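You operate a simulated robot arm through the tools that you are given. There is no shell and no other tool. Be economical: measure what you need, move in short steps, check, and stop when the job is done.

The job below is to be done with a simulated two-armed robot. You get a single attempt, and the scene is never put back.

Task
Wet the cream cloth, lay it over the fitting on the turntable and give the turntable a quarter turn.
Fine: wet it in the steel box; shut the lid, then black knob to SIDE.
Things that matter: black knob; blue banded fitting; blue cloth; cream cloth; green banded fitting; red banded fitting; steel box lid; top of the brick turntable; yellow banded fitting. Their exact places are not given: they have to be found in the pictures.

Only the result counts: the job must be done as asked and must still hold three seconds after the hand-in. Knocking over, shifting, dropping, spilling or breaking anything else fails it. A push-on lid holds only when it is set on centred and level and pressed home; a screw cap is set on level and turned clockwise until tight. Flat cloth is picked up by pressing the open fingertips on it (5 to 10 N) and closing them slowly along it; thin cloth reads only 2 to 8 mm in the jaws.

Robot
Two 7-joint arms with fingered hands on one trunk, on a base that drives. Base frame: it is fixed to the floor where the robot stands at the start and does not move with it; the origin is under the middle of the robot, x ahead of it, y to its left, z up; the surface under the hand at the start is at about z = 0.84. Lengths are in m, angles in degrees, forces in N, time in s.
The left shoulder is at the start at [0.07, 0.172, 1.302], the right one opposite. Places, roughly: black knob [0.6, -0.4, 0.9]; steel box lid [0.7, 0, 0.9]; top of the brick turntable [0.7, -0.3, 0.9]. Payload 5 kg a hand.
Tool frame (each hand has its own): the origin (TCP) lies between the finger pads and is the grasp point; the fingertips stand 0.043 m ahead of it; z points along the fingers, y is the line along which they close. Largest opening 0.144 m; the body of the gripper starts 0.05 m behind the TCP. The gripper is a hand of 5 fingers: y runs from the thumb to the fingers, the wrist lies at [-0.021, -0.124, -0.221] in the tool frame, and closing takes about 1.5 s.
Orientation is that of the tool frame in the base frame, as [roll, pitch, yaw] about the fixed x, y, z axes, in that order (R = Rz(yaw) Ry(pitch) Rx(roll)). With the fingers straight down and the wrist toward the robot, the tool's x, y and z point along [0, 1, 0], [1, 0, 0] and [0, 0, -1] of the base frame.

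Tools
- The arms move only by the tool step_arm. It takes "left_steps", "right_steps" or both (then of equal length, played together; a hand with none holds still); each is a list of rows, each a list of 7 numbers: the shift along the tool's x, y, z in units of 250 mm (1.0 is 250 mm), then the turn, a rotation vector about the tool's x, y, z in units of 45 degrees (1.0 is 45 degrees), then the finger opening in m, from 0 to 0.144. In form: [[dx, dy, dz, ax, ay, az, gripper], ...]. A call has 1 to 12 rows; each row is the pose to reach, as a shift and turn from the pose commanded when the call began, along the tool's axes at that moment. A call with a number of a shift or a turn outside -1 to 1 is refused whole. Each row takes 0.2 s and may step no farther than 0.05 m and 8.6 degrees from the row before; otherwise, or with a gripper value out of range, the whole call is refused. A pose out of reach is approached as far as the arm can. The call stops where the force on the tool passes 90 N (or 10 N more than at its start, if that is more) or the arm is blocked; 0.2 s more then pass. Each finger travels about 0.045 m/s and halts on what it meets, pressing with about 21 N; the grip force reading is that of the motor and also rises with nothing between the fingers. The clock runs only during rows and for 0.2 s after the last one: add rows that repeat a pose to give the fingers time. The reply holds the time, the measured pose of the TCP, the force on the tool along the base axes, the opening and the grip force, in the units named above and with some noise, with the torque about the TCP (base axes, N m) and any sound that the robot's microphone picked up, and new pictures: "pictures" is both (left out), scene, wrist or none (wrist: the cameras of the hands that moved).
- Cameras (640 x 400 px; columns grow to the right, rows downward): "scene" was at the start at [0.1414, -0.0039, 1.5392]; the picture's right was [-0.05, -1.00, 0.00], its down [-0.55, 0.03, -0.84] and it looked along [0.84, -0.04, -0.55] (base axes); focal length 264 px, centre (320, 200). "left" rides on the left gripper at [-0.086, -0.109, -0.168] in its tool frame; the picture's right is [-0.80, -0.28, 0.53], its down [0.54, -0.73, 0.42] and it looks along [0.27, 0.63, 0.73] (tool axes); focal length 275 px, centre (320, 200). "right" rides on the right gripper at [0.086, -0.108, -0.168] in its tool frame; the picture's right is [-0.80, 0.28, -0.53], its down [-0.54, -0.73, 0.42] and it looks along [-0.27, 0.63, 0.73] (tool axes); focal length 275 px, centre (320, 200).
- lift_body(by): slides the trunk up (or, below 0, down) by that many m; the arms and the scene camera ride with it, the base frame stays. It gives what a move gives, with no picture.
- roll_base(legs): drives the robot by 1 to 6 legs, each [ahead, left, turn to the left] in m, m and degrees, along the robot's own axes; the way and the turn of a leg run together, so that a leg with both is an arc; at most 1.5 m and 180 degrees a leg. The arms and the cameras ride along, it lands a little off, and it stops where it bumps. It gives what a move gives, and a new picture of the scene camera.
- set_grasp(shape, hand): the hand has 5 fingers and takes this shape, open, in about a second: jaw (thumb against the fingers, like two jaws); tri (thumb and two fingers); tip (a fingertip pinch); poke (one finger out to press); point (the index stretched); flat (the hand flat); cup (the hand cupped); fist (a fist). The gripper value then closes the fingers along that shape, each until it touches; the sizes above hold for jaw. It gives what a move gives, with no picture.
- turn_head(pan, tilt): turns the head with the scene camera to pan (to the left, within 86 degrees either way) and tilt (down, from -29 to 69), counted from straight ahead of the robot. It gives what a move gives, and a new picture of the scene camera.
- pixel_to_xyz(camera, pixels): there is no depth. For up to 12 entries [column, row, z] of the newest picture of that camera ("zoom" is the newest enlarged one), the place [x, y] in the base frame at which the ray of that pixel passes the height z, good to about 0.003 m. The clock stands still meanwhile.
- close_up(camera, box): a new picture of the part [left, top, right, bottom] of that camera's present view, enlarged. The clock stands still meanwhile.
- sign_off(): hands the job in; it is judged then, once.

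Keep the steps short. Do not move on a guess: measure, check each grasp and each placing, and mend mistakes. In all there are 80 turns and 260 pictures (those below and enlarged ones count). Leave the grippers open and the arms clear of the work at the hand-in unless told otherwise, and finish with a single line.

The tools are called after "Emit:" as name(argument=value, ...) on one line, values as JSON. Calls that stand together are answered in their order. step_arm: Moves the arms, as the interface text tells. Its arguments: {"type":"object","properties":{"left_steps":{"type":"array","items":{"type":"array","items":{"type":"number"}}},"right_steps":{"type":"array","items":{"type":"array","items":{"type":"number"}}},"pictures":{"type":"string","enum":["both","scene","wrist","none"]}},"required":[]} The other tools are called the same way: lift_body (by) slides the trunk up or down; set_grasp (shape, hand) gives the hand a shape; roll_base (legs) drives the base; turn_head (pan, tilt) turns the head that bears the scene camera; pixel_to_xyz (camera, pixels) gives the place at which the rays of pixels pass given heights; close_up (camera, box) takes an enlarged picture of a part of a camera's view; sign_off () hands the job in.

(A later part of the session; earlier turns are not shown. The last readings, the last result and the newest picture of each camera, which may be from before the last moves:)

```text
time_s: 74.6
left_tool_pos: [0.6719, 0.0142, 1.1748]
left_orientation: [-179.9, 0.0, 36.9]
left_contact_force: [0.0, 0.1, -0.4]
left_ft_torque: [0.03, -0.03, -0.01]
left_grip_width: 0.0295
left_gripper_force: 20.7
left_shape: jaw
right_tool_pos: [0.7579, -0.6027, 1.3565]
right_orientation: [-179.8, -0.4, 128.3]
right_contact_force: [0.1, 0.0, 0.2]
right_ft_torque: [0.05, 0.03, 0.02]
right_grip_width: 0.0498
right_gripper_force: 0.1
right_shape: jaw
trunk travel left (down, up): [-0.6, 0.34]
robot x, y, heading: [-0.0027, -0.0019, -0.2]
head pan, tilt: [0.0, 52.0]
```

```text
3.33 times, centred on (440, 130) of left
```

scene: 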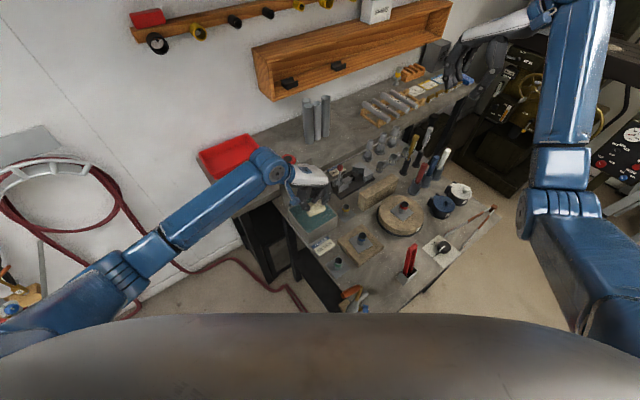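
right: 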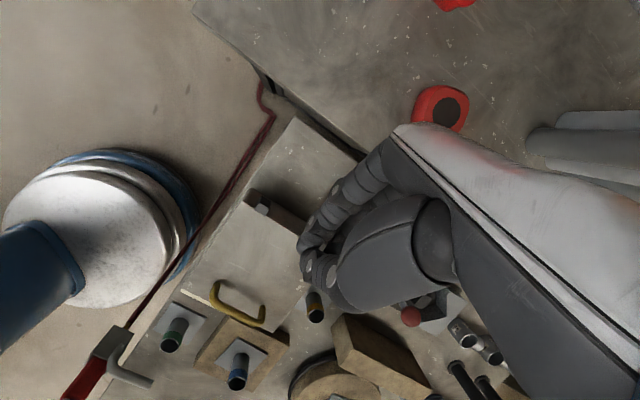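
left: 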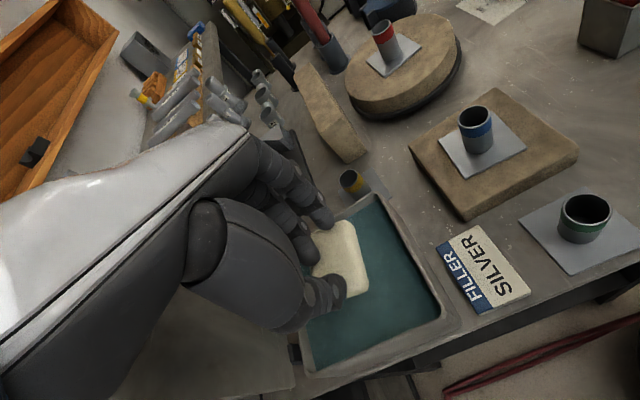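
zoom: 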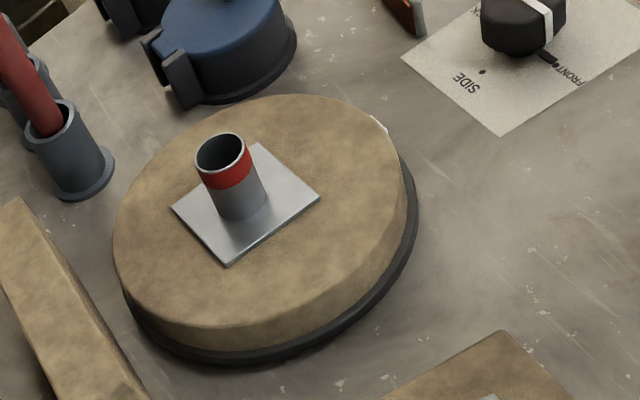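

Emit:
pixel_to_xyz(camera="zoom", pixels=[[221, 152, 0.94], [221, 152, 0.95], [221, 152, 0.96], [240, 215, 0.895], [258, 208, 0.89], [113, 230, 0.89], [405, 185, 0.89], [483, 73, 0.84], [550, 60, 0.84], [525, 15, 0.87], [500, 136, 0.84], [402, 57, 0.84]])

Emit:
close_up(camera="scene", box=[370, 180, 450, 240])

Emit:
pixel_to_xyz(camera="zoom", pixels=[[284, 160, 0.94], [284, 160, 0.95], [284, 160, 0.96], [267, 212, 0.895], [260, 215, 0.89], [106, 205, 0.89], [412, 255, 0.89], [372, 325, 0.88]])

```text
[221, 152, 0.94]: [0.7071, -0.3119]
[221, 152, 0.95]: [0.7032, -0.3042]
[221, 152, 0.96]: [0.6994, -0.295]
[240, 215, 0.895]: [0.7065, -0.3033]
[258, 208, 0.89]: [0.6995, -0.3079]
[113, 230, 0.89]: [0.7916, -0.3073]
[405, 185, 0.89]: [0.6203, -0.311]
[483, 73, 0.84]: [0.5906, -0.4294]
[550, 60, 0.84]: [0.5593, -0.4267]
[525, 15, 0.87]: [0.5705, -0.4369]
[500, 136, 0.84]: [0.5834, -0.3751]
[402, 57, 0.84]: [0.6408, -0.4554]
```

```text
6.67 times, centred on (410, 210) of scene
```

zoom: 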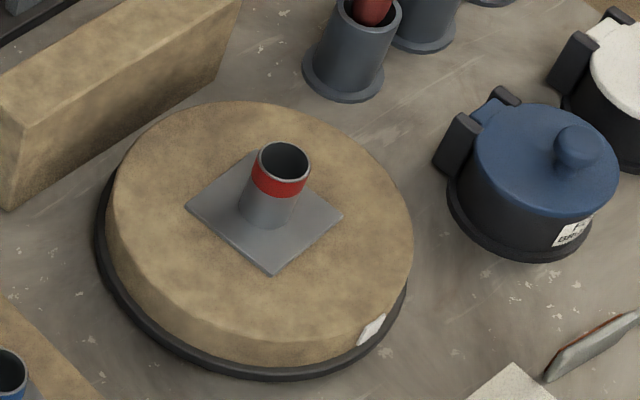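

```text
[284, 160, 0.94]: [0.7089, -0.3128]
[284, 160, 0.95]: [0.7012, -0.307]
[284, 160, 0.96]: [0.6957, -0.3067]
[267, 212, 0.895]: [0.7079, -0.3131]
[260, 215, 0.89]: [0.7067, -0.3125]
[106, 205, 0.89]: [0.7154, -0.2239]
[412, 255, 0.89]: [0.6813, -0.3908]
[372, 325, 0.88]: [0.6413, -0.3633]
```

Both cameras agree that the fitting's top is at (0.708, −0.312, 0.94) and the turntable's centre is about (0.705, −0.31) with a radius of about 0.085. I'll carry the cloth over it, staying high.

Emit:
step_arm(left_steps=[[-0.1, 0.17, 0, 0, 0, 0, 0], [-0.2, 0.34, 0, 0, 0, 0, 0], [-0.3, 0.51, 0, 0, 0, 0, 0], [-0.4, 0.68, 0, 0, 0, 0, 0], [-0.5, 0.84, 0, 0, 0, 0, 0], [-0.58, 0.98, 0, 0, 0, 0, 0]], pictures="none")

Emit:
step_arm(left_steps=[[-0.093, 0.148, 0.1, 0, 0, 0, 0], [-0.093, 0.148, 0.2, 0, 0, 0, 0], [-0.093, 0.148, 0.3, 0, 0, 0, 0], [-0.093, 0.148, 0.3, 0, 0, 0, 0]])

Emit:
close_up(camera="scene", box=[340, 130, 480, 250])

Emit:
close_up(camera="left", box=[240, 150, 540, 350])

```text
time_s: 76.0
left_tool_pos: [0.7043, -0.2684, 1.1727]
left_orientation: [-179.9, 0.0, 36.8]
left_contact_force: [0.9, -0.4, -0.1]
left_ft_torque: [0.02, 0.01, -0.03]
left_grip_width: 0.0297
left_gripper_force: 21.1
left_shape: jaw
right_tool_pos: [0.7581, -0.6027, 1.3561]
right_orientation: [-179.9, -0.5, 128.4]
right_contact_force: [0.3, -0.4, -1.0]
right_ft_torque: [0.01, 0.04, 0.01]
right_grip_width: 0.0501
right_gripper_force: 0.1
right_shape: jaw
trunk travel left (down, up): [-0.6, 0.34]
robot x, y, heading: [-0.0018, -0.0015, -0.0]
head pan, tilt: [0.0, 52.0]
```

```text
refused: row 1 steps farther than a row can; nothing moved
```

```text
3.33 times, centred on (410, 190) of scene
```

zoom: 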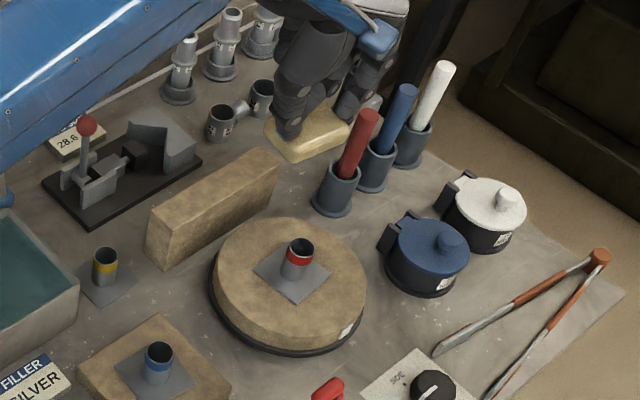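

```text
2.00 times, centred on (390, 250) of left
```

zoom: 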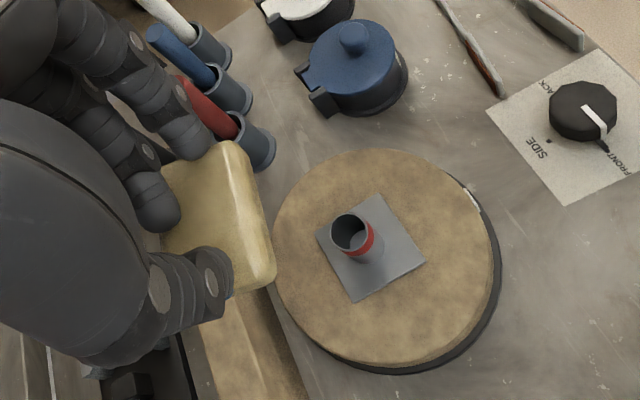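

One shift was too big, so that call was refused and nothing moved. Before I descend, I'll check the height and place of the nearby red tool handle.

Emit:
pixel_to_xyz(camera="zoom", pixels=[[190, 88, 0.96], [190, 88, 1.0], [190, 88, 1.04], [165, 38, 1.0], [350, 235, 0.94], [548, 141, 0.84], [583, 108, 0.87]])

Emit:
close_up(camera="scene", box=[340, 130, 480, 250])

Emit:
pixel_to_xyz(camera="zoom", pixels=[[368, 114, 0.96], [368, 114, 1.0], [368, 114, 1.04], [404, 90, 1.0], [335, 205, 0.84], [310, 145, 1.11]])

```text
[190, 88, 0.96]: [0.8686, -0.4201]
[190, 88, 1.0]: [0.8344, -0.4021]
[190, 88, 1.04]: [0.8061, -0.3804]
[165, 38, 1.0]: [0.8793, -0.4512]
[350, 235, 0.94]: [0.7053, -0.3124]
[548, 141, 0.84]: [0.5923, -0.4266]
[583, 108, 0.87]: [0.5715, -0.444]
```

```text
3.33 times, centred on (410, 190) of scene
```

zoom: 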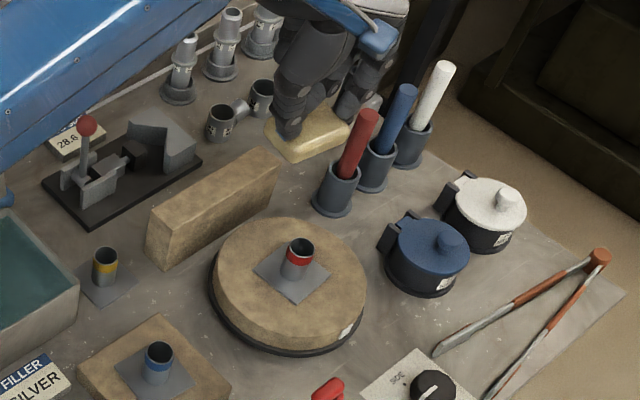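

```text
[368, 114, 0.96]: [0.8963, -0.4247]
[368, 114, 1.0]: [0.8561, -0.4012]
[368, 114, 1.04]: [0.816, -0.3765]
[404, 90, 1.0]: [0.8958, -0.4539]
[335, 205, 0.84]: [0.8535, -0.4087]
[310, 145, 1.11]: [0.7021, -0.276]
```

The red tool stands at (0.85, −0.41), which is clear enough. I'll move the remaining 44 mm and go down 75 mm in smaller rows.

Emit:
step_arm(left_steps=[[-0.05, 0.075, 0.0, 0, 0, 0, 0], [-0.096, 0.146, 0.0, 0, 0, 0, 0], [-0.096, 0.146, 0.1, 0, 0, 0, 0], [-0.096, 0.146, 0.2, 0, 0, 0, 0], [-0.096, 0.146, 0.3, 0, 0, 0, 0], [-0.096, 0.146, 0.4, 0, 0, 0, 0], [-0.096, 0.146, 0.5, 0, 0, 0, 0], [-0.096, 0.146, 0.5, 0, 0, 0, 0]])

Emit:
close_up(camera="scene", box=[340, 130, 480, 250])

Emit:
close_up(camera="left", box=[240, 150, 540, 350])

```text
time_s: 77.8
left_tool_pos: [0.7087, -0.3116, 1.0491]
left_orientation: [-179.9, 0.0, 36.8]
left_contact_force: [0.2, -0.1, 0.2]
left_ft_torque: [0.02, 0.0, -0.03]
left_grip_width: 0.0295
left_gripper_force: 21.0
left_shape: jaw
right_tool_pos: [0.7585, -0.6007, 1.3575]
right_orientation: [-179.9, -0.3, 128.2]
right_contact_force: [0.4, -0.2, 1.1]
right_ft_torque: [0.02, 0.0, -0.04]
right_grip_width: 0.0498
right_gripper_force: 0.1
right_shape: jaw
trunk travel left (down, up): [-0.6, 0.34]
robot x, y, heading: [-0.0001, -0.0024, -0.2]
head pan, tilt: [0.0, 52.0]
```

scene: 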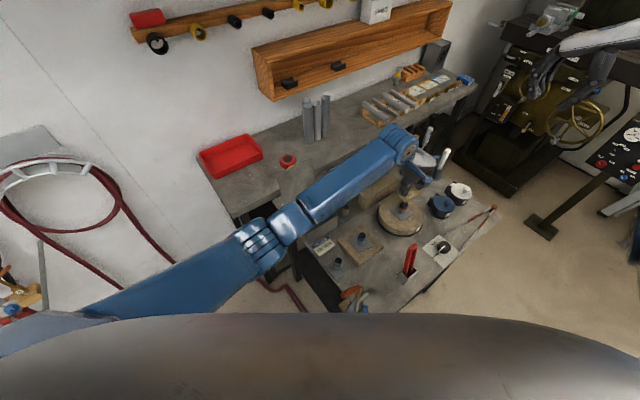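
left: 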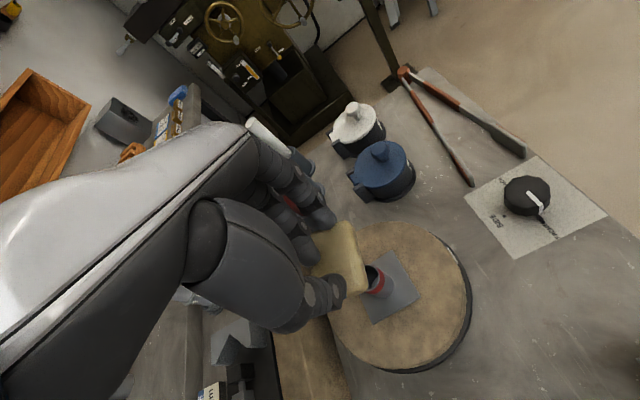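

```text
3.33 times, centred on (410, 190) of scene
```

zoom: 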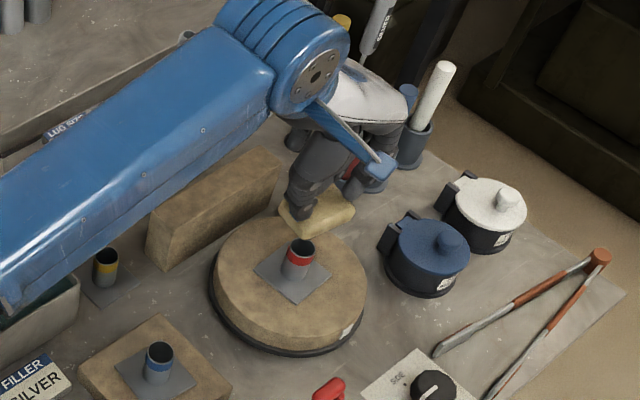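

```text
2.00 times, centred on (390, 250) of left
```

zoom: 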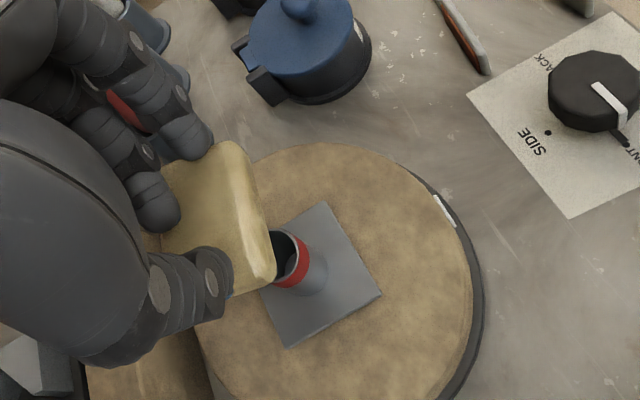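

Emit:
pixel_to_xyz(camera="zoom", pixels=[[204, 218, 0.995], [170, 165, 1.005], [275, 275, 1.005]])

Emit:
step_arm(left_steps=[[0, 0, 0.06, 0, 0, 0, 0], [0, 0, 0.12, 0, 0, 0, 0], [0, 0, 0.14, 0, 0, 0, 0]], pictures="none")

Emit:
close_up(camera="scene", box=[230, 130, 480, 290])

Emit:
close_up(camera="scene", box=[380, 160, 440, 220])

Emit:
pixel_to_xyz(camera="zoom", pixels=[[320, 200, 0.96]])

```text
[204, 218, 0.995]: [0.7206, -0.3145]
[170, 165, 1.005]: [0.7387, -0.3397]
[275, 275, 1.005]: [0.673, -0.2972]
```

```text
time_s: 78.6
left_tool_pos: [0.7078, -0.3101, 1.0137]
left_orientation: [-179.9, 0.0, 36.9]
left_contact_force: [0.2, 0.9, 0.1]
left_ft_torque: [-0.01, -0.03, 0.02]
left_grip_width: 0.0294
left_gripper_force: 20.9
left_shape: jaw
right_tool_pos: [0.7582, -0.6009, 1.3565]
right_orientation: [-179.8, -0.3, 128.1]
right_contact_force: [-0.1, 0.3, -0.3]
right_ft_torque: [-0.01, -0.02, -0.01]
right_grip_width: 0.0501
right_gripper_force: 0.1
right_shape: jaw
trunk travel left (down, up): [-0.6, 0.34]
robot x, y, heading: [-0.0024, -0.0022, -0.1]
head pan, tilt: [0.0, 52.0]
```

```text
2.50 times, centred on (355, 210) of scene
```

zoom: 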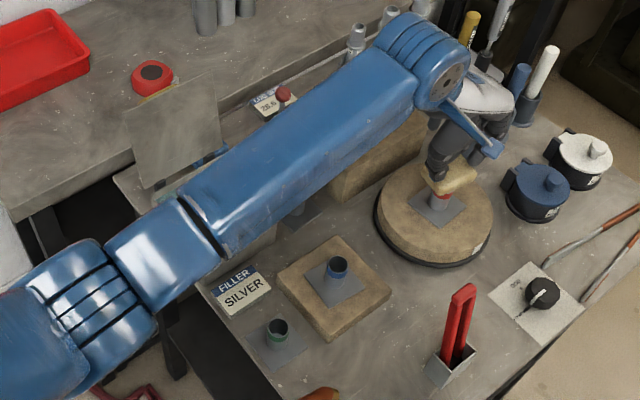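

```text
6.67 times, centred on (410, 190) of scene
```

zoom: 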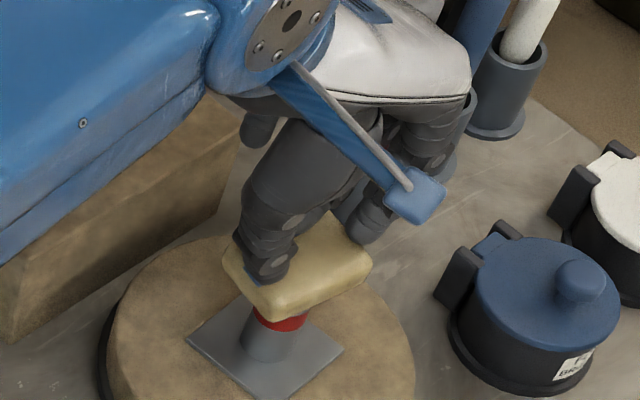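

```text
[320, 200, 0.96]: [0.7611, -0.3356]
```

Emit:
pixel_to_xyz(camera="zoom", pixels=[[224, 262, 0.96], [371, 262, 0.96], [268, 300, 0.96], [325, 212, 0.96], [284, 293, 0.94], [282, 325, 0.935]])

```text
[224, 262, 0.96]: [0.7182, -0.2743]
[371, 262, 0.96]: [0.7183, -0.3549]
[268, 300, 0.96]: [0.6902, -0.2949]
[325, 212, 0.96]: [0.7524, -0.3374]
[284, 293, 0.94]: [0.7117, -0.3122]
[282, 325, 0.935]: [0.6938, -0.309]
```

The cloth centre is about 8 mm too far forward of the fitting. I'll shift it back and lower it to contact.

Emit:
step_arm(left_steps=[[-0.015, -0.026, 0, 0, 0, 0, 0], [-0.015, -0.026, 0.02, 0, 0, 0, 0], [-0.015, -0.026, 0.035, 0, 0, 0, 0], [-0.015, -0.026, 0.035, 0, 0, 0, 0]], pictures="none")

Emit:
close_up(camera="scene", box=[380, 160, 440, 220])

Emit:
close_up(camera="left", box=[240, 180, 480, 370])

```text
time_s: 79.6
left_tool_pos: [0.7015, -0.3091, 1.0071]
left_orientation: [179.9, 0.0, 36.7]
left_contact_force: [1.9, -0.1, 6.4]
left_ft_torque: [-0.11, -0.09, 0.01]
left_grip_width: 0.0295
left_gripper_force: 21.3
left_shape: jaw
right_tool_pos: [0.7584, -0.6001, 1.3584]
right_orientation: [-179.8, -0.3, 128.2]
right_contact_force: [-0.2, -0.2, 0.3]
right_ft_torque: [-0.01, 0.02, -0.01]
right_grip_width: 0.0499
right_gripper_force: 0.0
right_shape: jaw
trunk travel left (down, up): [-0.6, 0.34]
robot x, y, heading: [-0.0014, 0.0053, -0.0]
head pan, tilt: [0.0, 52.0]
```

```text
6.67 times, centred on (410, 190) of scene
```

zoom: 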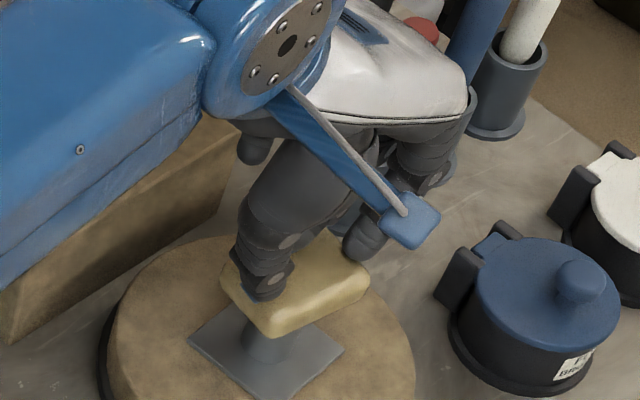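

```text
2.11 times, centred on (360, 275) of left
```

zoom: 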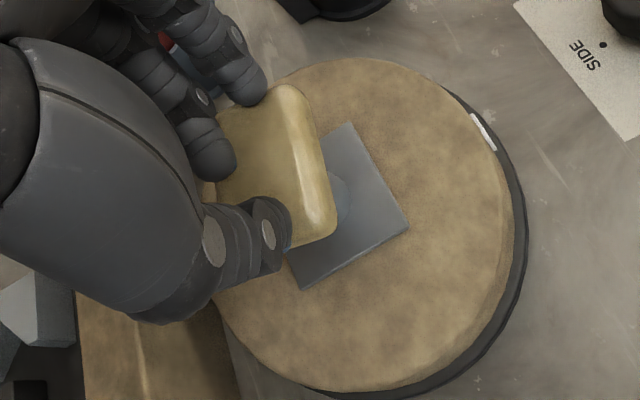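

The cloth rests on the fitting with 6 N and is centred within about 5 mm. I'll open the fingers slowly and look.

Emit:
step_arm(left_steps=[[0, 0, 0, 0, 0, 0, 0.02], [0, 0, 0, 0, 0, 0, 0.032], [0, 0, 0, 0, 0, 0, 0.04], [0, 0, 0, 0, 0, 0, 0.05], [0, 0, 0, 0, 0, 0, 0.06], [0, 0, 0, 0, 0, 0, 0.07], [0, 0, 0, 0, 0, 0, 0.08], [0, 0, 0, 0, 0, 0, 0.09], [0, 0, -0.02, 0, 0, 0, 0.1]], pictures="none")

Emit:
close_up(camera="scene", box=[380, 160, 440, 220])

Emit:
close_up(camera="left", box=[240, 180, 480, 370])

```text
time_s: 81.6
left_tool_pos: [0.7026, -0.3082, 1.0117]
left_orientation: [-180.0, 0.1, 36.8]
left_contact_force: [-0.2, 0.6, 0.0]
left_ft_torque: [0.03, -0.02, -0.01]
left_grip_width: 0.0995
left_gripper_force: 0.0
left_shape: jaw
right_tool_pos: [0.7578, -0.6, 1.3572]
right_orientation: [-179.8, -0.2, 128.3]
right_contact_force: [-0.7, -0.1, 0.0]
right_ft_torque: [-0.03, -0.02, -0.04]
right_grip_width: 0.0495
right_gripper_force: 0.1
right_shape: jaw
trunk travel left (down, up): [-0.6, 0.34]
robot x, y, heading: [-0.0017, 0.0003, -0.2]
head pan, tilt: [0.0, 52.0]
```

```text
6.67 times, centred on (410, 190) of scene
```

zoom: 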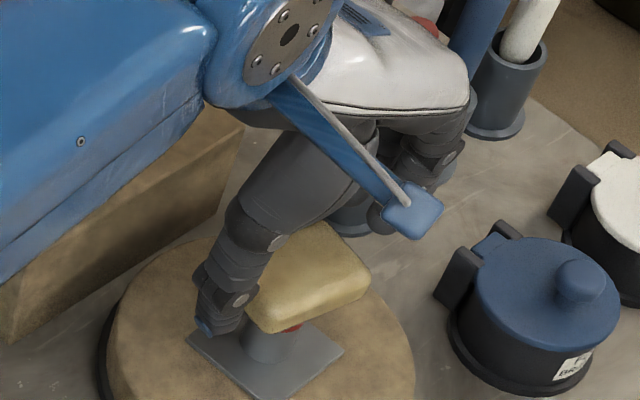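

```text
2.11 times, centred on (360, 275) of left
```

zoom: 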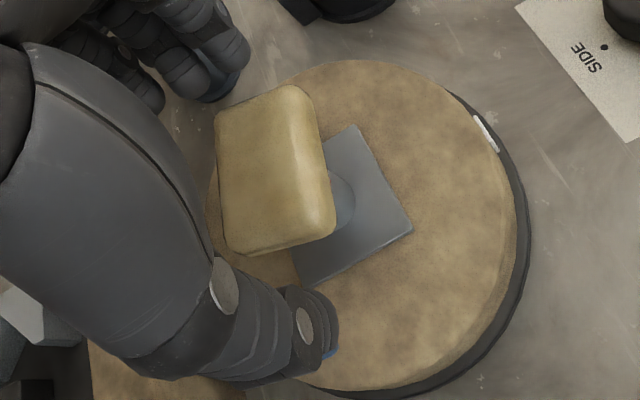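

The cloth rests on the fitting. I'll raise the left hand straight up and check.

Emit:
step_arm(left_steps=[[0, 0, -0.1, 0, 0, 0, 0.11], [0, 0, -0.25, 0, 0, 0, 0.11], [0, 0, -0.42, 0, 0, 0, 0.11], [0, 0, -0.6, 0, 0, 0, 0.11], [0, 0, -0.78, 0, 0, 0, 0.11]], pictures="none")

Emit:
step_arm(left_steps=[[0.14, -0.14, 0, 0, 0, 0, 0.11], [0.28, -0.28, 0, 0, 0, 0, 0.11], [0.4, -0.42, 0, 0, 0, 0, 0.11], [0.5, -0.56, 0, 0, 0, 0, 0.11], [0.56, -0.74, 0, 0, 0, 0, 0.11], [0.6, -0.92, 0, 0, 0, 0, 0.11]], pictures="none")

Emit:
close_up(camera="scene", box=[370, 170, 450, 230])

Emit:
pixel_to_xyz(camera="zoom", pixels=[[320, 200, 0.96]])

Emit:
close_up(camera="scene", box=[230, 130, 530, 320])

```text
time_s: 82.8
left_tool_pos: [0.703, -0.3081, 1.2037]
left_orientation: [180.0, 0.0, 36.9]
left_contact_force: [-0.5, 0.7, -0.3]
left_ft_torque: [-0.04, -0.03, 0.01]
left_grip_width: 0.1099
left_gripper_force: 0.0
left_shape: jaw
right_tool_pos: [0.7578, -0.6011, 1.3568]
right_orientation: [-179.8, -0.3, 128.1]
right_contact_force: [-0.3, -0.5, -0.2]
right_ft_torque: [0.0, 0.01, 0.0]
right_grip_width: 0.0499
right_gripper_force: 0.0
right_shape: jaw
trunk travel left (down, up): [-0.6, 0.34]
robot x, y, heading: [0.0014, 0.0003, -0.0]
head pan, tilt: [0.0, 52.0]
```

```text
time_s: 84.2
left_tool_pos: [0.6825, -0.0342, 1.206]
left_orientation: [179.9, 0.0, 36.9]
left_contact_force: [0.5, -0.6, 0.3]
left_ft_torque: [-0.03, -0.01, 0.02]
left_grip_width: 0.1097
left_gripper_force: 0.0
left_shape: jaw
right_tool_pos: [0.7556, -0.5984, 1.3585]
right_orientation: [-179.7, -0.3, 128.2]
right_contact_force: [-0.8, 0.8, 0.0]
right_ft_torque: [-0.05, -0.04, -0.03]
right_grip_width: 0.0499
right_gripper_force: 0.0
right_shape: jaw
trunk travel left (down, up): [-0.6, 0.34]
robot x, y, heading: [-0.0009, 0.0017, 0.1]
head pan, tilt: [0.0, 52.0]
```

```text
6.67 times, centred on (410, 200) of scene
```

zoom: 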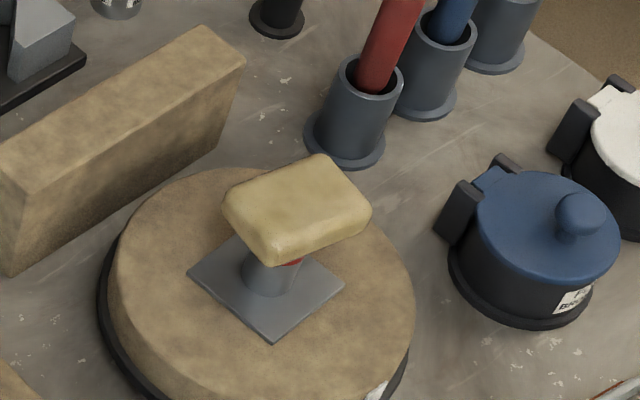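

```text
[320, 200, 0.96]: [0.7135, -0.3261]
```

```text
2.11 times, centred on (380, 225) of scene
```

zoom: 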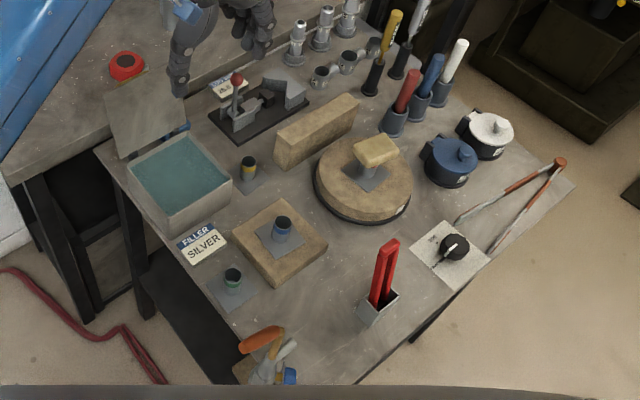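

The cloth sits centred at about (0.709, −0.313), well over the fitting. Next is shutting the lid: I'll push it from behind with the left hand. First I check where the tall tubes on the rear bench stand.

Emit:
pixel_to_xyz(camera="scene", pixels=[[312, 143, 0.86], [288, 160, 0.88]])

Emit:
step_arm(left_steps=[[0.15, -0.04, 0, 0, 0, 0, 0.08], [0.3, -0.08, 0, 0, 0, 0, 0.05], [0.45, -0.12, 0, 0, 0, 0, 0.02], [0.6, -0.16, 0, 0, 0, 0, 0.0], [0.75, -0.2, 0, 0, 0, 0, 0.0], [0.9, -0.24, 0, 0, 0, 0, 0.0], [1.0, -0.25, 0, 0, 0, 0, 0.0]])

Emit:
close_up(camera="scene", box=[230, 80, 390, 230])

Emit:
close_up(camera="left", box=[240, 150, 540, 350])

```text
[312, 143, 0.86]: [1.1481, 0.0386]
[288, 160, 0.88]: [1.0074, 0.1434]
```

```text
time_s: 85.8
left_tool_pos: [0.848, 0.1641, 1.2058]
left_orientation: [-180.0, 0.1, 36.8]
left_contact_force: [0.5, -0.6, 0.9]
left_ft_torque: [-0.01, 0.0, 0.01]
left_grip_width: 0.0001
left_gripper_force: 9.8
left_shape: jaw
right_tool_pos: [0.7587, -0.601, 1.3568]
right_orientation: [-179.7, -0.3, 128.1]
right_contact_force: [0.2, 0.2, 0.7]
right_ft_torque: [0.02, 0.02, -0.03]
right_grip_width: 0.0496
right_gripper_force: 0.0
right_shape: jaw
trunk travel left (down, up): [-0.6, 0.34]
robot x, y, heading: [0.0002, -0.001, -0.2]
head pan, tilt: [0.0, 52.0]
```

scene: 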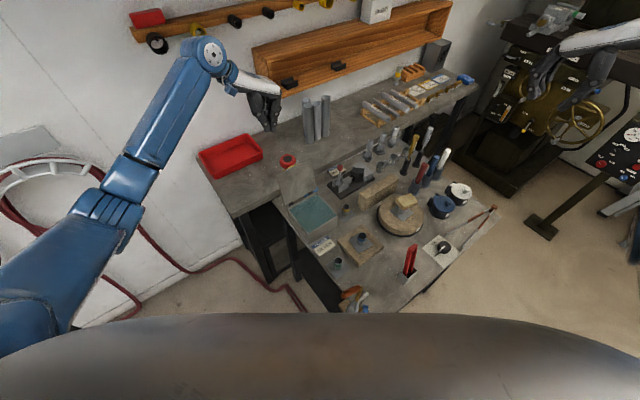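
left: 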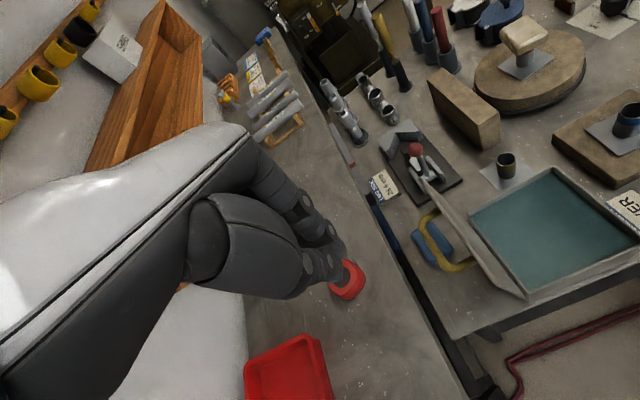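

```text
2.67 times, centred on (310, 155) of scene
```

zoom: 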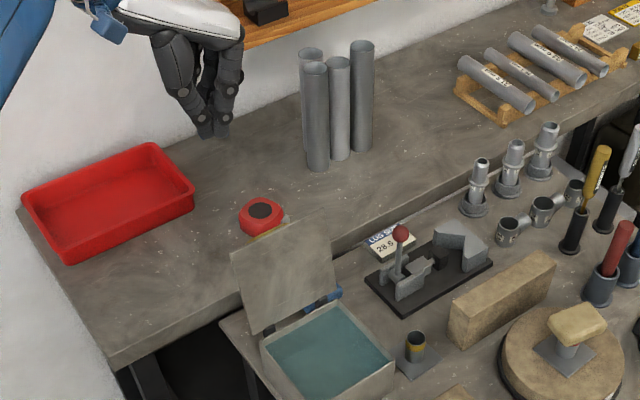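

```text
2.00 times, centred on (390, 250) of left
```

zoom: 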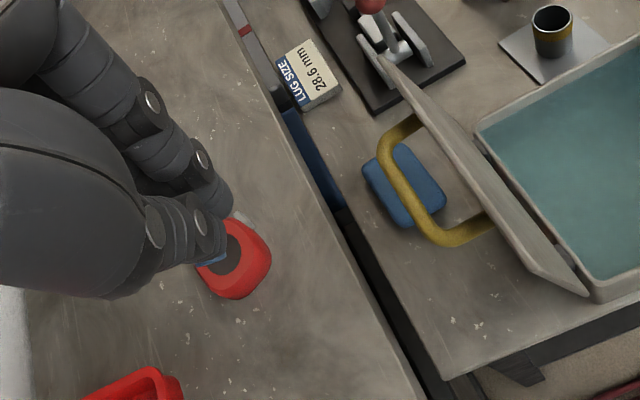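

The hand is behind the lid and clear. I'll lower it to a TCP of about 1.05, 20 mm farther back.

Emit:
step_arm(left_steps=[[0.08, 0, 0.08, 0, 0, 0, 0], [0.08, 0, 0.24, 0, 0, 0, 0], [0.08, 0, 0.4, 0, 0, 0, 0], [0.08, 0, 0.54, 0, 0, 0, 0], [0.08, 0, 0.62, 0, 0, 0, 0]], pictures="none")

Emit:
close_up(camera="scene", box=[240, 110, 360, 230])

Emit:
close_up(camera="left", box=[240, 150, 540, 350])

```text
time_s: 87.0
left_tool_pos: [0.8631, 0.1747, 1.0506]
left_orientation: [-180.0, 0.0, 36.8]
left_contact_force: [1.3, 0.0, 0.5]
left_ft_torque: [-0.02, 0.03, 0.01]
left_grip_width: 0.0001
left_gripper_force: 21.1
left_shape: jaw
right_tool_pos: [0.7588, -0.6009, 1.3565]
right_orientation: [-179.7, -0.2, 128.2]
right_contact_force: [0.3, -0.7, -0.3]
right_ft_torque: [0.0, 0.01, 0.02]
right_grip_width: 0.0498
right_gripper_force: 0.2
right_shape: jaw
trunk travel left (down, up): [-0.6, 0.34]
robot x, y, heading: [0.0013, 0.0004, -0.0]
head pan, tilt: [0.0, 52.0]
```

```text
3.33 times, centred on (300, 170) of scene
```

zoom: 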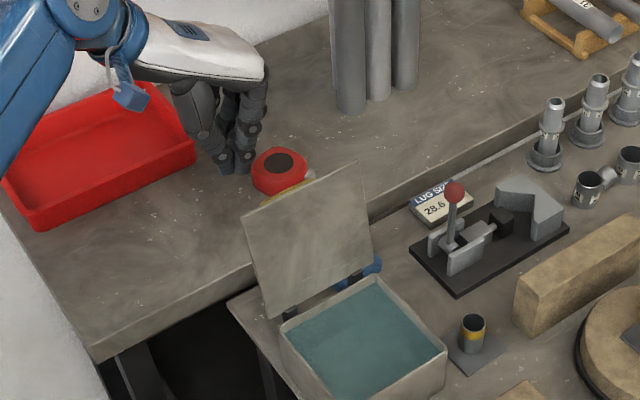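

```text
2.00 times, centred on (390, 250) of left
```

zoom: 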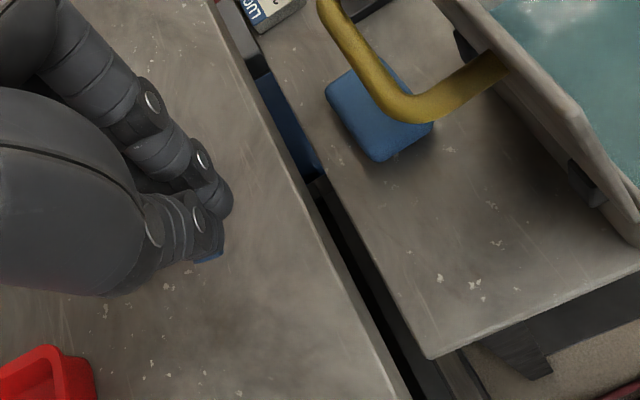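

Now I push the lid toward the front, in −u, watching the force.

Emit:
step_arm(left_steps=[[-0.08, 0, 0, 0, 0, 0, 0], [-0.16, 0, 0, 0, 0, 0, 0], [-0.24, 0, 0, 0, 0, 0, 0], [-0.32, 0, 0, 0, 0, 0, 0], [-0.4, 0, 0, 0, 0, 0, 0]], pictures="none")

Emit:
close_up(camera="scene", box=[240, 110, 360, 230])

```text
time_s: 88.2
left_tool_pos: [0.7823, 0.1166, 1.0514]
left_orientation: [-179.9, -0.1, 36.9]
left_contact_force: [-0.4, -0.2, 0.2]
left_ft_torque: [0.03, 0.01, 0.02]
left_grip_width: 0.0001
left_gripper_force: 21.1
left_shape: jaw
right_tool_pos: [0.7572, -0.6001, 1.358]
right_orientation: [-179.8, -0.3, 128.1]
right_contact_force: [-0.2, -0.2, 0.6]
right_ft_torque: [0.03, -0.02, -0.01]
right_grip_width: 0.0498
right_gripper_force: 0.0
right_shape: jaw
trunk travel left (down, up): [-0.6, 0.34]
robot x, y, heading: [-0.0001, -0.0012, -0.1]
head pan, tilt: [0.0, 52.0]
```

```text
3.33 times, centred on (300, 170) of scene
```

zoom: 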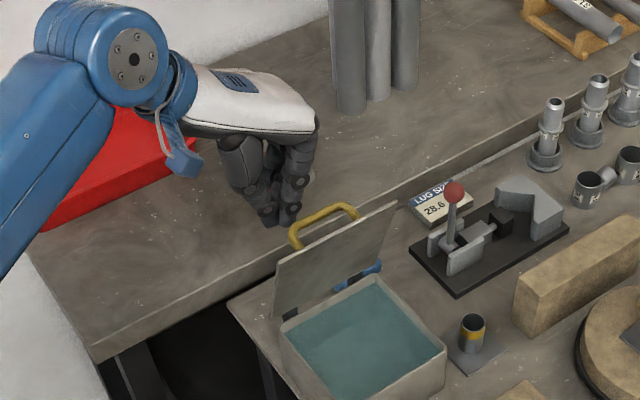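

The lid moves easily and holds its angle. I'll push on 80 mm.

Emit:
step_arm(left_steps=[[-0.08, 0, 0, 0, 0, 0, 0], [-0.16, 0, 0, 0, 0, 0, 0], [-0.24, 0, 0, 0, 0, 0, 0], [-0.32, 0, 0, 0, 0, 0, 0]], pictures="none")

Emit:
close_up(camera="scene", box=[240, 110, 360, 230])

Emit:
close_up(camera="left", box=[240, 150, 540, 350])

```text
time_s: 89.2
left_tool_pos: [0.7165, 0.071, 1.0519]
left_orientation: [-180.0, 0.1, 36.9]
left_contact_force: [-0.4, 0.3, 0.7]
left_ft_torque: [0.0, -0.02, -0.02]
left_grip_width: 0.0
left_gripper_force: 21.3
left_shape: jaw
right_tool_pos: [0.757, -0.5998, 1.3569]
right_orientation: [-179.7, -0.3, 128.2]
right_contact_force: [-0.5, -0.1, -0.3]
right_ft_torque: [0.03, -0.03, -0.02]
right_grip_width: 0.0498
right_gripper_force: 0.1
right_shape: jaw
trunk travel left (down, up): [-0.6, 0.34]
robot x, y, heading: [-0.0007, -0.0028, -0.4]
head pan, tilt: [0.0, 52.0]
```

```text
3.33 times, centred on (300, 170) of scene
```

zoom: 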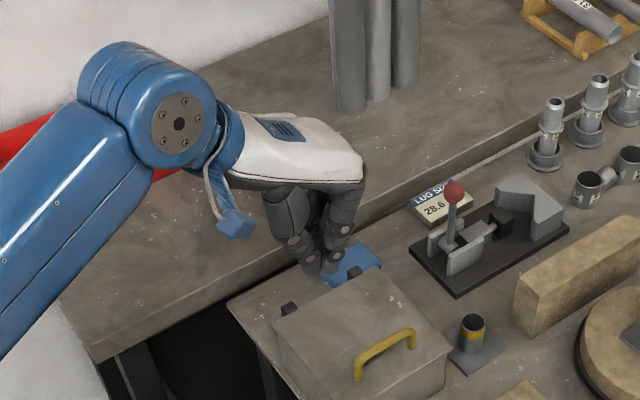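

```text
2.00 times, centred on (390, 250) of left
```

zoom: 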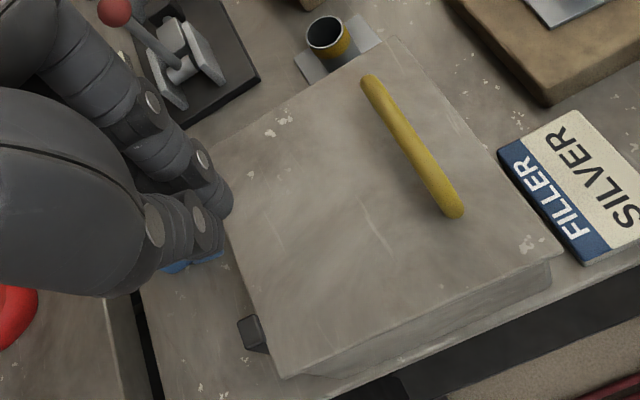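

The lid is shut and lies flat as at the start. I'll take the left arm up and away to the left, set the right hand to a one-finger "poke" shape, and measure the red tool, the knob and the turntable mark.

Emit:
step_arm(left_steps=[[0, 0, -0.15, 0, 0, 0, 0.0], [0, -0.05, -0.3, 0, 0, 0, 0.02], [0, -0.18, -0.45, 0, 0, 0, 0.04], [0, -0.32, -0.58, 0, 0, 0, 0.06], [0, -0.48, -0.66, 0, 0, 0, 0.08], [0, -0.66, -0.7, 0, 0, 0, 0.1], [0, -0.84, -0.72, 0, 0, 0, 0.12], [0.0, -1.0, -0.72, 0, 0, 0, 0.14]], pictures="none")

Emit:
set_grasp(shape="poke", hand="right")

Emit:
close_up(camera="scene", box=[360, 170, 500, 290])

Emit:
pixel_to_xyz(camera="zoom", pixels=[[320, 200, 0.84]])

Emit:
close_up(camera="right", box=[0, 0, 640, 400])

```text
time_s: 91.0
left_tool_pos: [0.5674, 0.2717, 1.2268]
left_orientation: [179.9, 0.1, 36.7]
left_contact_force: [-0.1, 0.3, 0.6]
left_ft_torque: [-0.03, 0.01, 0.01]
left_grip_width: 0.1089
left_gripper_force: 0.1
left_shape: jaw
right_tool_pos: [0.7552, -0.5999, 1.3591]
right_orientation: [-179.8, -0.3, 128.3]
right_contact_force: [-0.5, -0.6, 0.5]
right_ft_torque: [0.01, -0.08, -0.02]
right_grip_width: 0.0501
right_gripper_force: 0.0
right_shape: jaw
trunk travel left (down, up): [-0.6, 0.34]
robot x, y, heading: [0.0012, 0.0001, -0.1]
head pan, tilt: [0.0, 52.0]
```

```text
time_s: 91.9
left_tool_pos: [0.572, 0.2704, 1.2254]
left_orientation: [180.0, 0.0, 36.8]
left_contact_force: [-0.2, -0.5, -0.7]
left_ft_torque: [0.03, 0.02, 0.01]
left_grip_width: 0.1396
left_gripper_force: 0.0
left_shape: jaw
right_tool_pos: [0.7576, -0.6013, 1.3572]
right_orientation: [-179.8, -0.4, 128.2]
right_contact_force: [0.8, -0.1, -0.1]
right_ft_torque: [0.0, 0.0, 0.02]
right_grip_width: 0.0002
right_gripper_force: 0.1
right_shape: poke
trunk travel left (down, up): [-0.6, 0.34]
robot x, y, heading: [-0.0003, 0.0002, -0.2]
head pan, tilt: [0.0, 52.0]
```

```text
3.33 times, centred on (430, 230) of scene
```

zoom: 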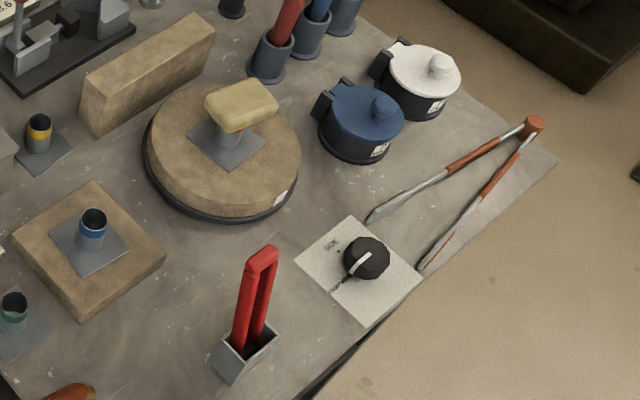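

```text
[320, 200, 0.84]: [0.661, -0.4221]
```

```text
1.00 times, centred on (320, 200) of right (not enlarged: the box is as wide or as high as the picture)
```

zoom: 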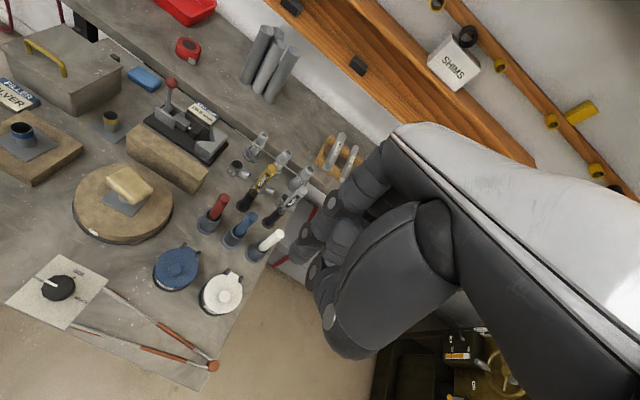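

Emit:
close_up(camera="scene", box=[360, 170, 500, 290])

Emit:
pixel_to_xyz(camera="zoom", pixels=[[245, 355, 0.84], [264, 252, 1.0], [264, 252, 1.05], [366, 250, 0.87], [369, 262, 0.85], [339, 251, 0.84], [333, 290, 0.84], [358, 262, 0.87], [281, 197, 0.87], [370, 220, 0.84], [238, 105, 0.965], [225, 138, 0.895]])

Emit:
pixel_to_xyz(camera="right", pixels=[[59, 287, 0.87], [59, 287, 0.88], [62, 275, 0.84], [95, 235, 0.87], [128, 185, 0.965]])

```text
3.33 times, centred on (430, 230) of scene
```

zoom: 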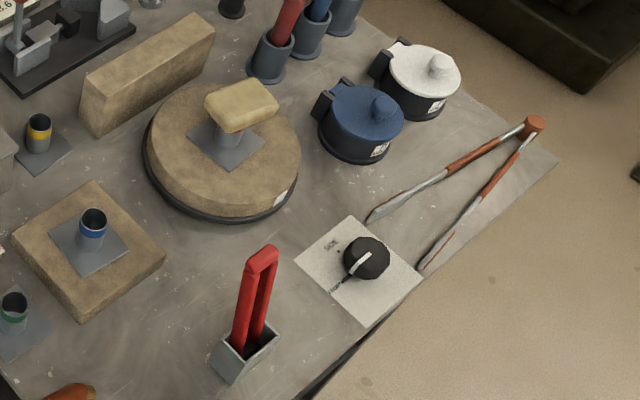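

```text
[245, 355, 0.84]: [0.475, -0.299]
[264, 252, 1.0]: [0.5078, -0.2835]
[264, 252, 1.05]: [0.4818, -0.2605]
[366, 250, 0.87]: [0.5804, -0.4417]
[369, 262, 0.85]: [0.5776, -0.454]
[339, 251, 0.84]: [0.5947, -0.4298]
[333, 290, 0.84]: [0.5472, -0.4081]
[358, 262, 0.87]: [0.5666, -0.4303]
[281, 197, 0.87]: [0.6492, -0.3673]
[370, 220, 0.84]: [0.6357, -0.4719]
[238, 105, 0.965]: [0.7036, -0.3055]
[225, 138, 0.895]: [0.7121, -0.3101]
```

```text
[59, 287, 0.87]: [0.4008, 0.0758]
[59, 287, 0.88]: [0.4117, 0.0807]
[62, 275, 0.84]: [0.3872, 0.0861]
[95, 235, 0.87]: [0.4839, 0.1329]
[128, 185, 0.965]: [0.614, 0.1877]
```

The red tool stands at (0.475, −0.299) and the knob at about (0.575, −0.445). SIDE lies at bearing about 37° and the pointer is at FRONT (about 127°), so it needs 90° clockwise. For the turntable I'll bring the right index finger above the near-right part of the brick top.

Emit:
step_arm(right_steps=[[0.09, 0.03, 0.1, -0.04, 0, 0, 0], [0.18, 0.06, 0.2, -0.08, 0, 0, 0], [0.27, 0.1, 0.3, -0.12, 0, 0, 0], [0.36, 0.13, 0.4, -0.16, 0, 0, 0], [0.45, 0.16, 0.5, -0.2, 0, 0, 0], [0.54, 0.2, 0.6, -0.24, 0, 0, 0], [0.63, 0.23, 0.7, -0.28, 0, 0, 0], [0.72, 0.26, 0.8, -0.31, 0, 0, 0], [0.8, 0.29, 0.9, -0.333, 0, 0, 0], [0.86, 0.308, 0.98, -0.333, 0, 0, 0]])

Emit:
close_up(camera="scene", box=[360, 130, 500, 250])

Emit:
close_up(camera="right", box=[60, 100, 420, 380])

```text
time_s: 94.1
left_tool_pos: [0.5702, 0.2709, 1.227]
left_orientation: [-179.9, 0.0, 36.8]
left_contact_force: [-0.6, 0.0, -0.1]
left_ft_torque: [-0.02, -0.03, 0.01]
left_grip_width: 0.1396
left_gripper_force: 0.1
left_shape: jaw
right_tool_pos: [0.6817, -0.3819, 1.1099]
right_orientation: [165.1, -0.3, 128.1]
right_contact_force: [-0.1, 0.1, -0.1]
right_ft_torque: [0.01, 0.01, 0.02]
right_grip_width: 0.0
right_gripper_force: 0.1
right_shape: poke
trunk travel left (down, up): [-0.6, 0.34]
robot x, y, heading: [-0.0076, -0.0026, 0.2]
head pan, tilt: [0.0, 52.0]
```

scene: 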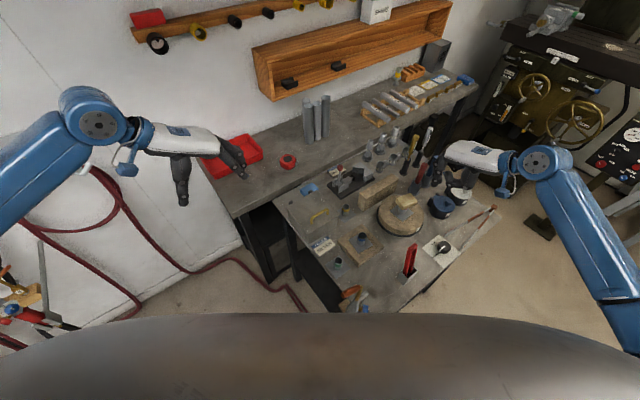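
right: 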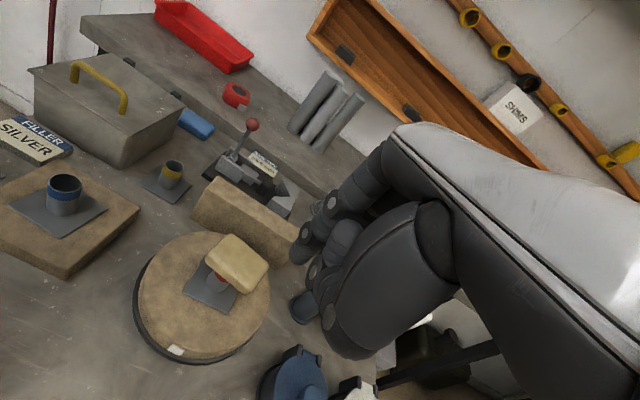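

```text
3.33 times, centred on (430, 190) of scene
```

zoom: 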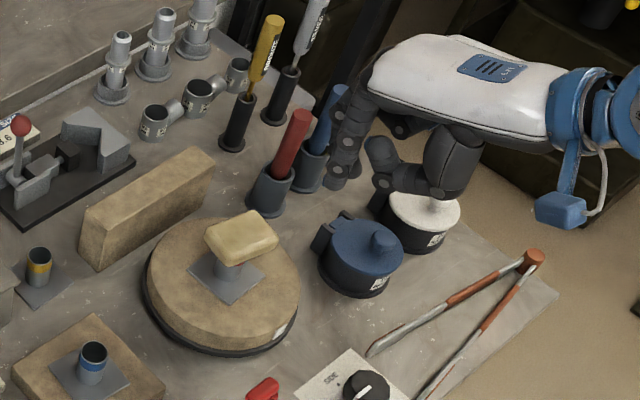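

```text
1.43 times, centred on (240, 240) of right
```

zoom: 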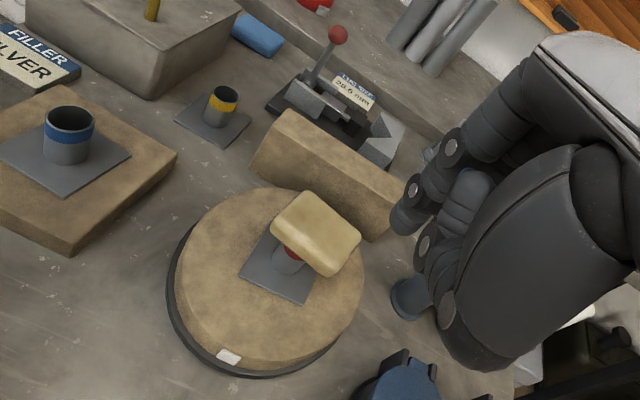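

Emit:
pixel_to_xyz(camera="right", pixels=[[300, 270, 1.09], [300, 270, 1.07], [300, 270, 1.05], [313, 322, 1.07], [175, 352, 0.88]])

Emit:
close_up(camera="scene", box=[400, 150, 480, 210])

Emit:
pixel_to_xyz(camera="zoom", pixels=[[320, 200, 1.07]])

```text
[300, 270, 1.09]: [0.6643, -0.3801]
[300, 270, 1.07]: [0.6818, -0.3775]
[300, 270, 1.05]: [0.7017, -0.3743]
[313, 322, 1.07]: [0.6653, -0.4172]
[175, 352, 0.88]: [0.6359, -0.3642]
```

```text
6.67 times, centred on (440, 180) of scene
```

zoom: 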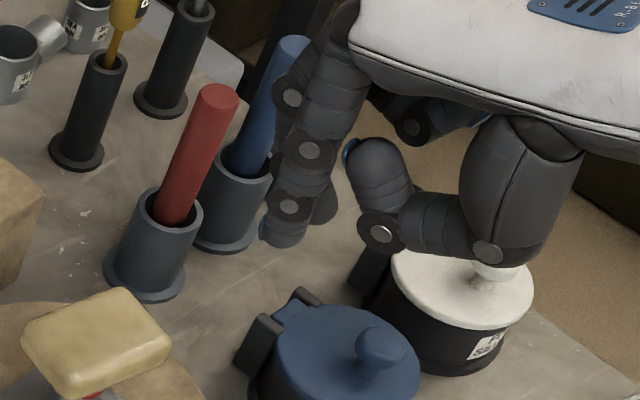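

```text
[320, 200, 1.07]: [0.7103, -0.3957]
```

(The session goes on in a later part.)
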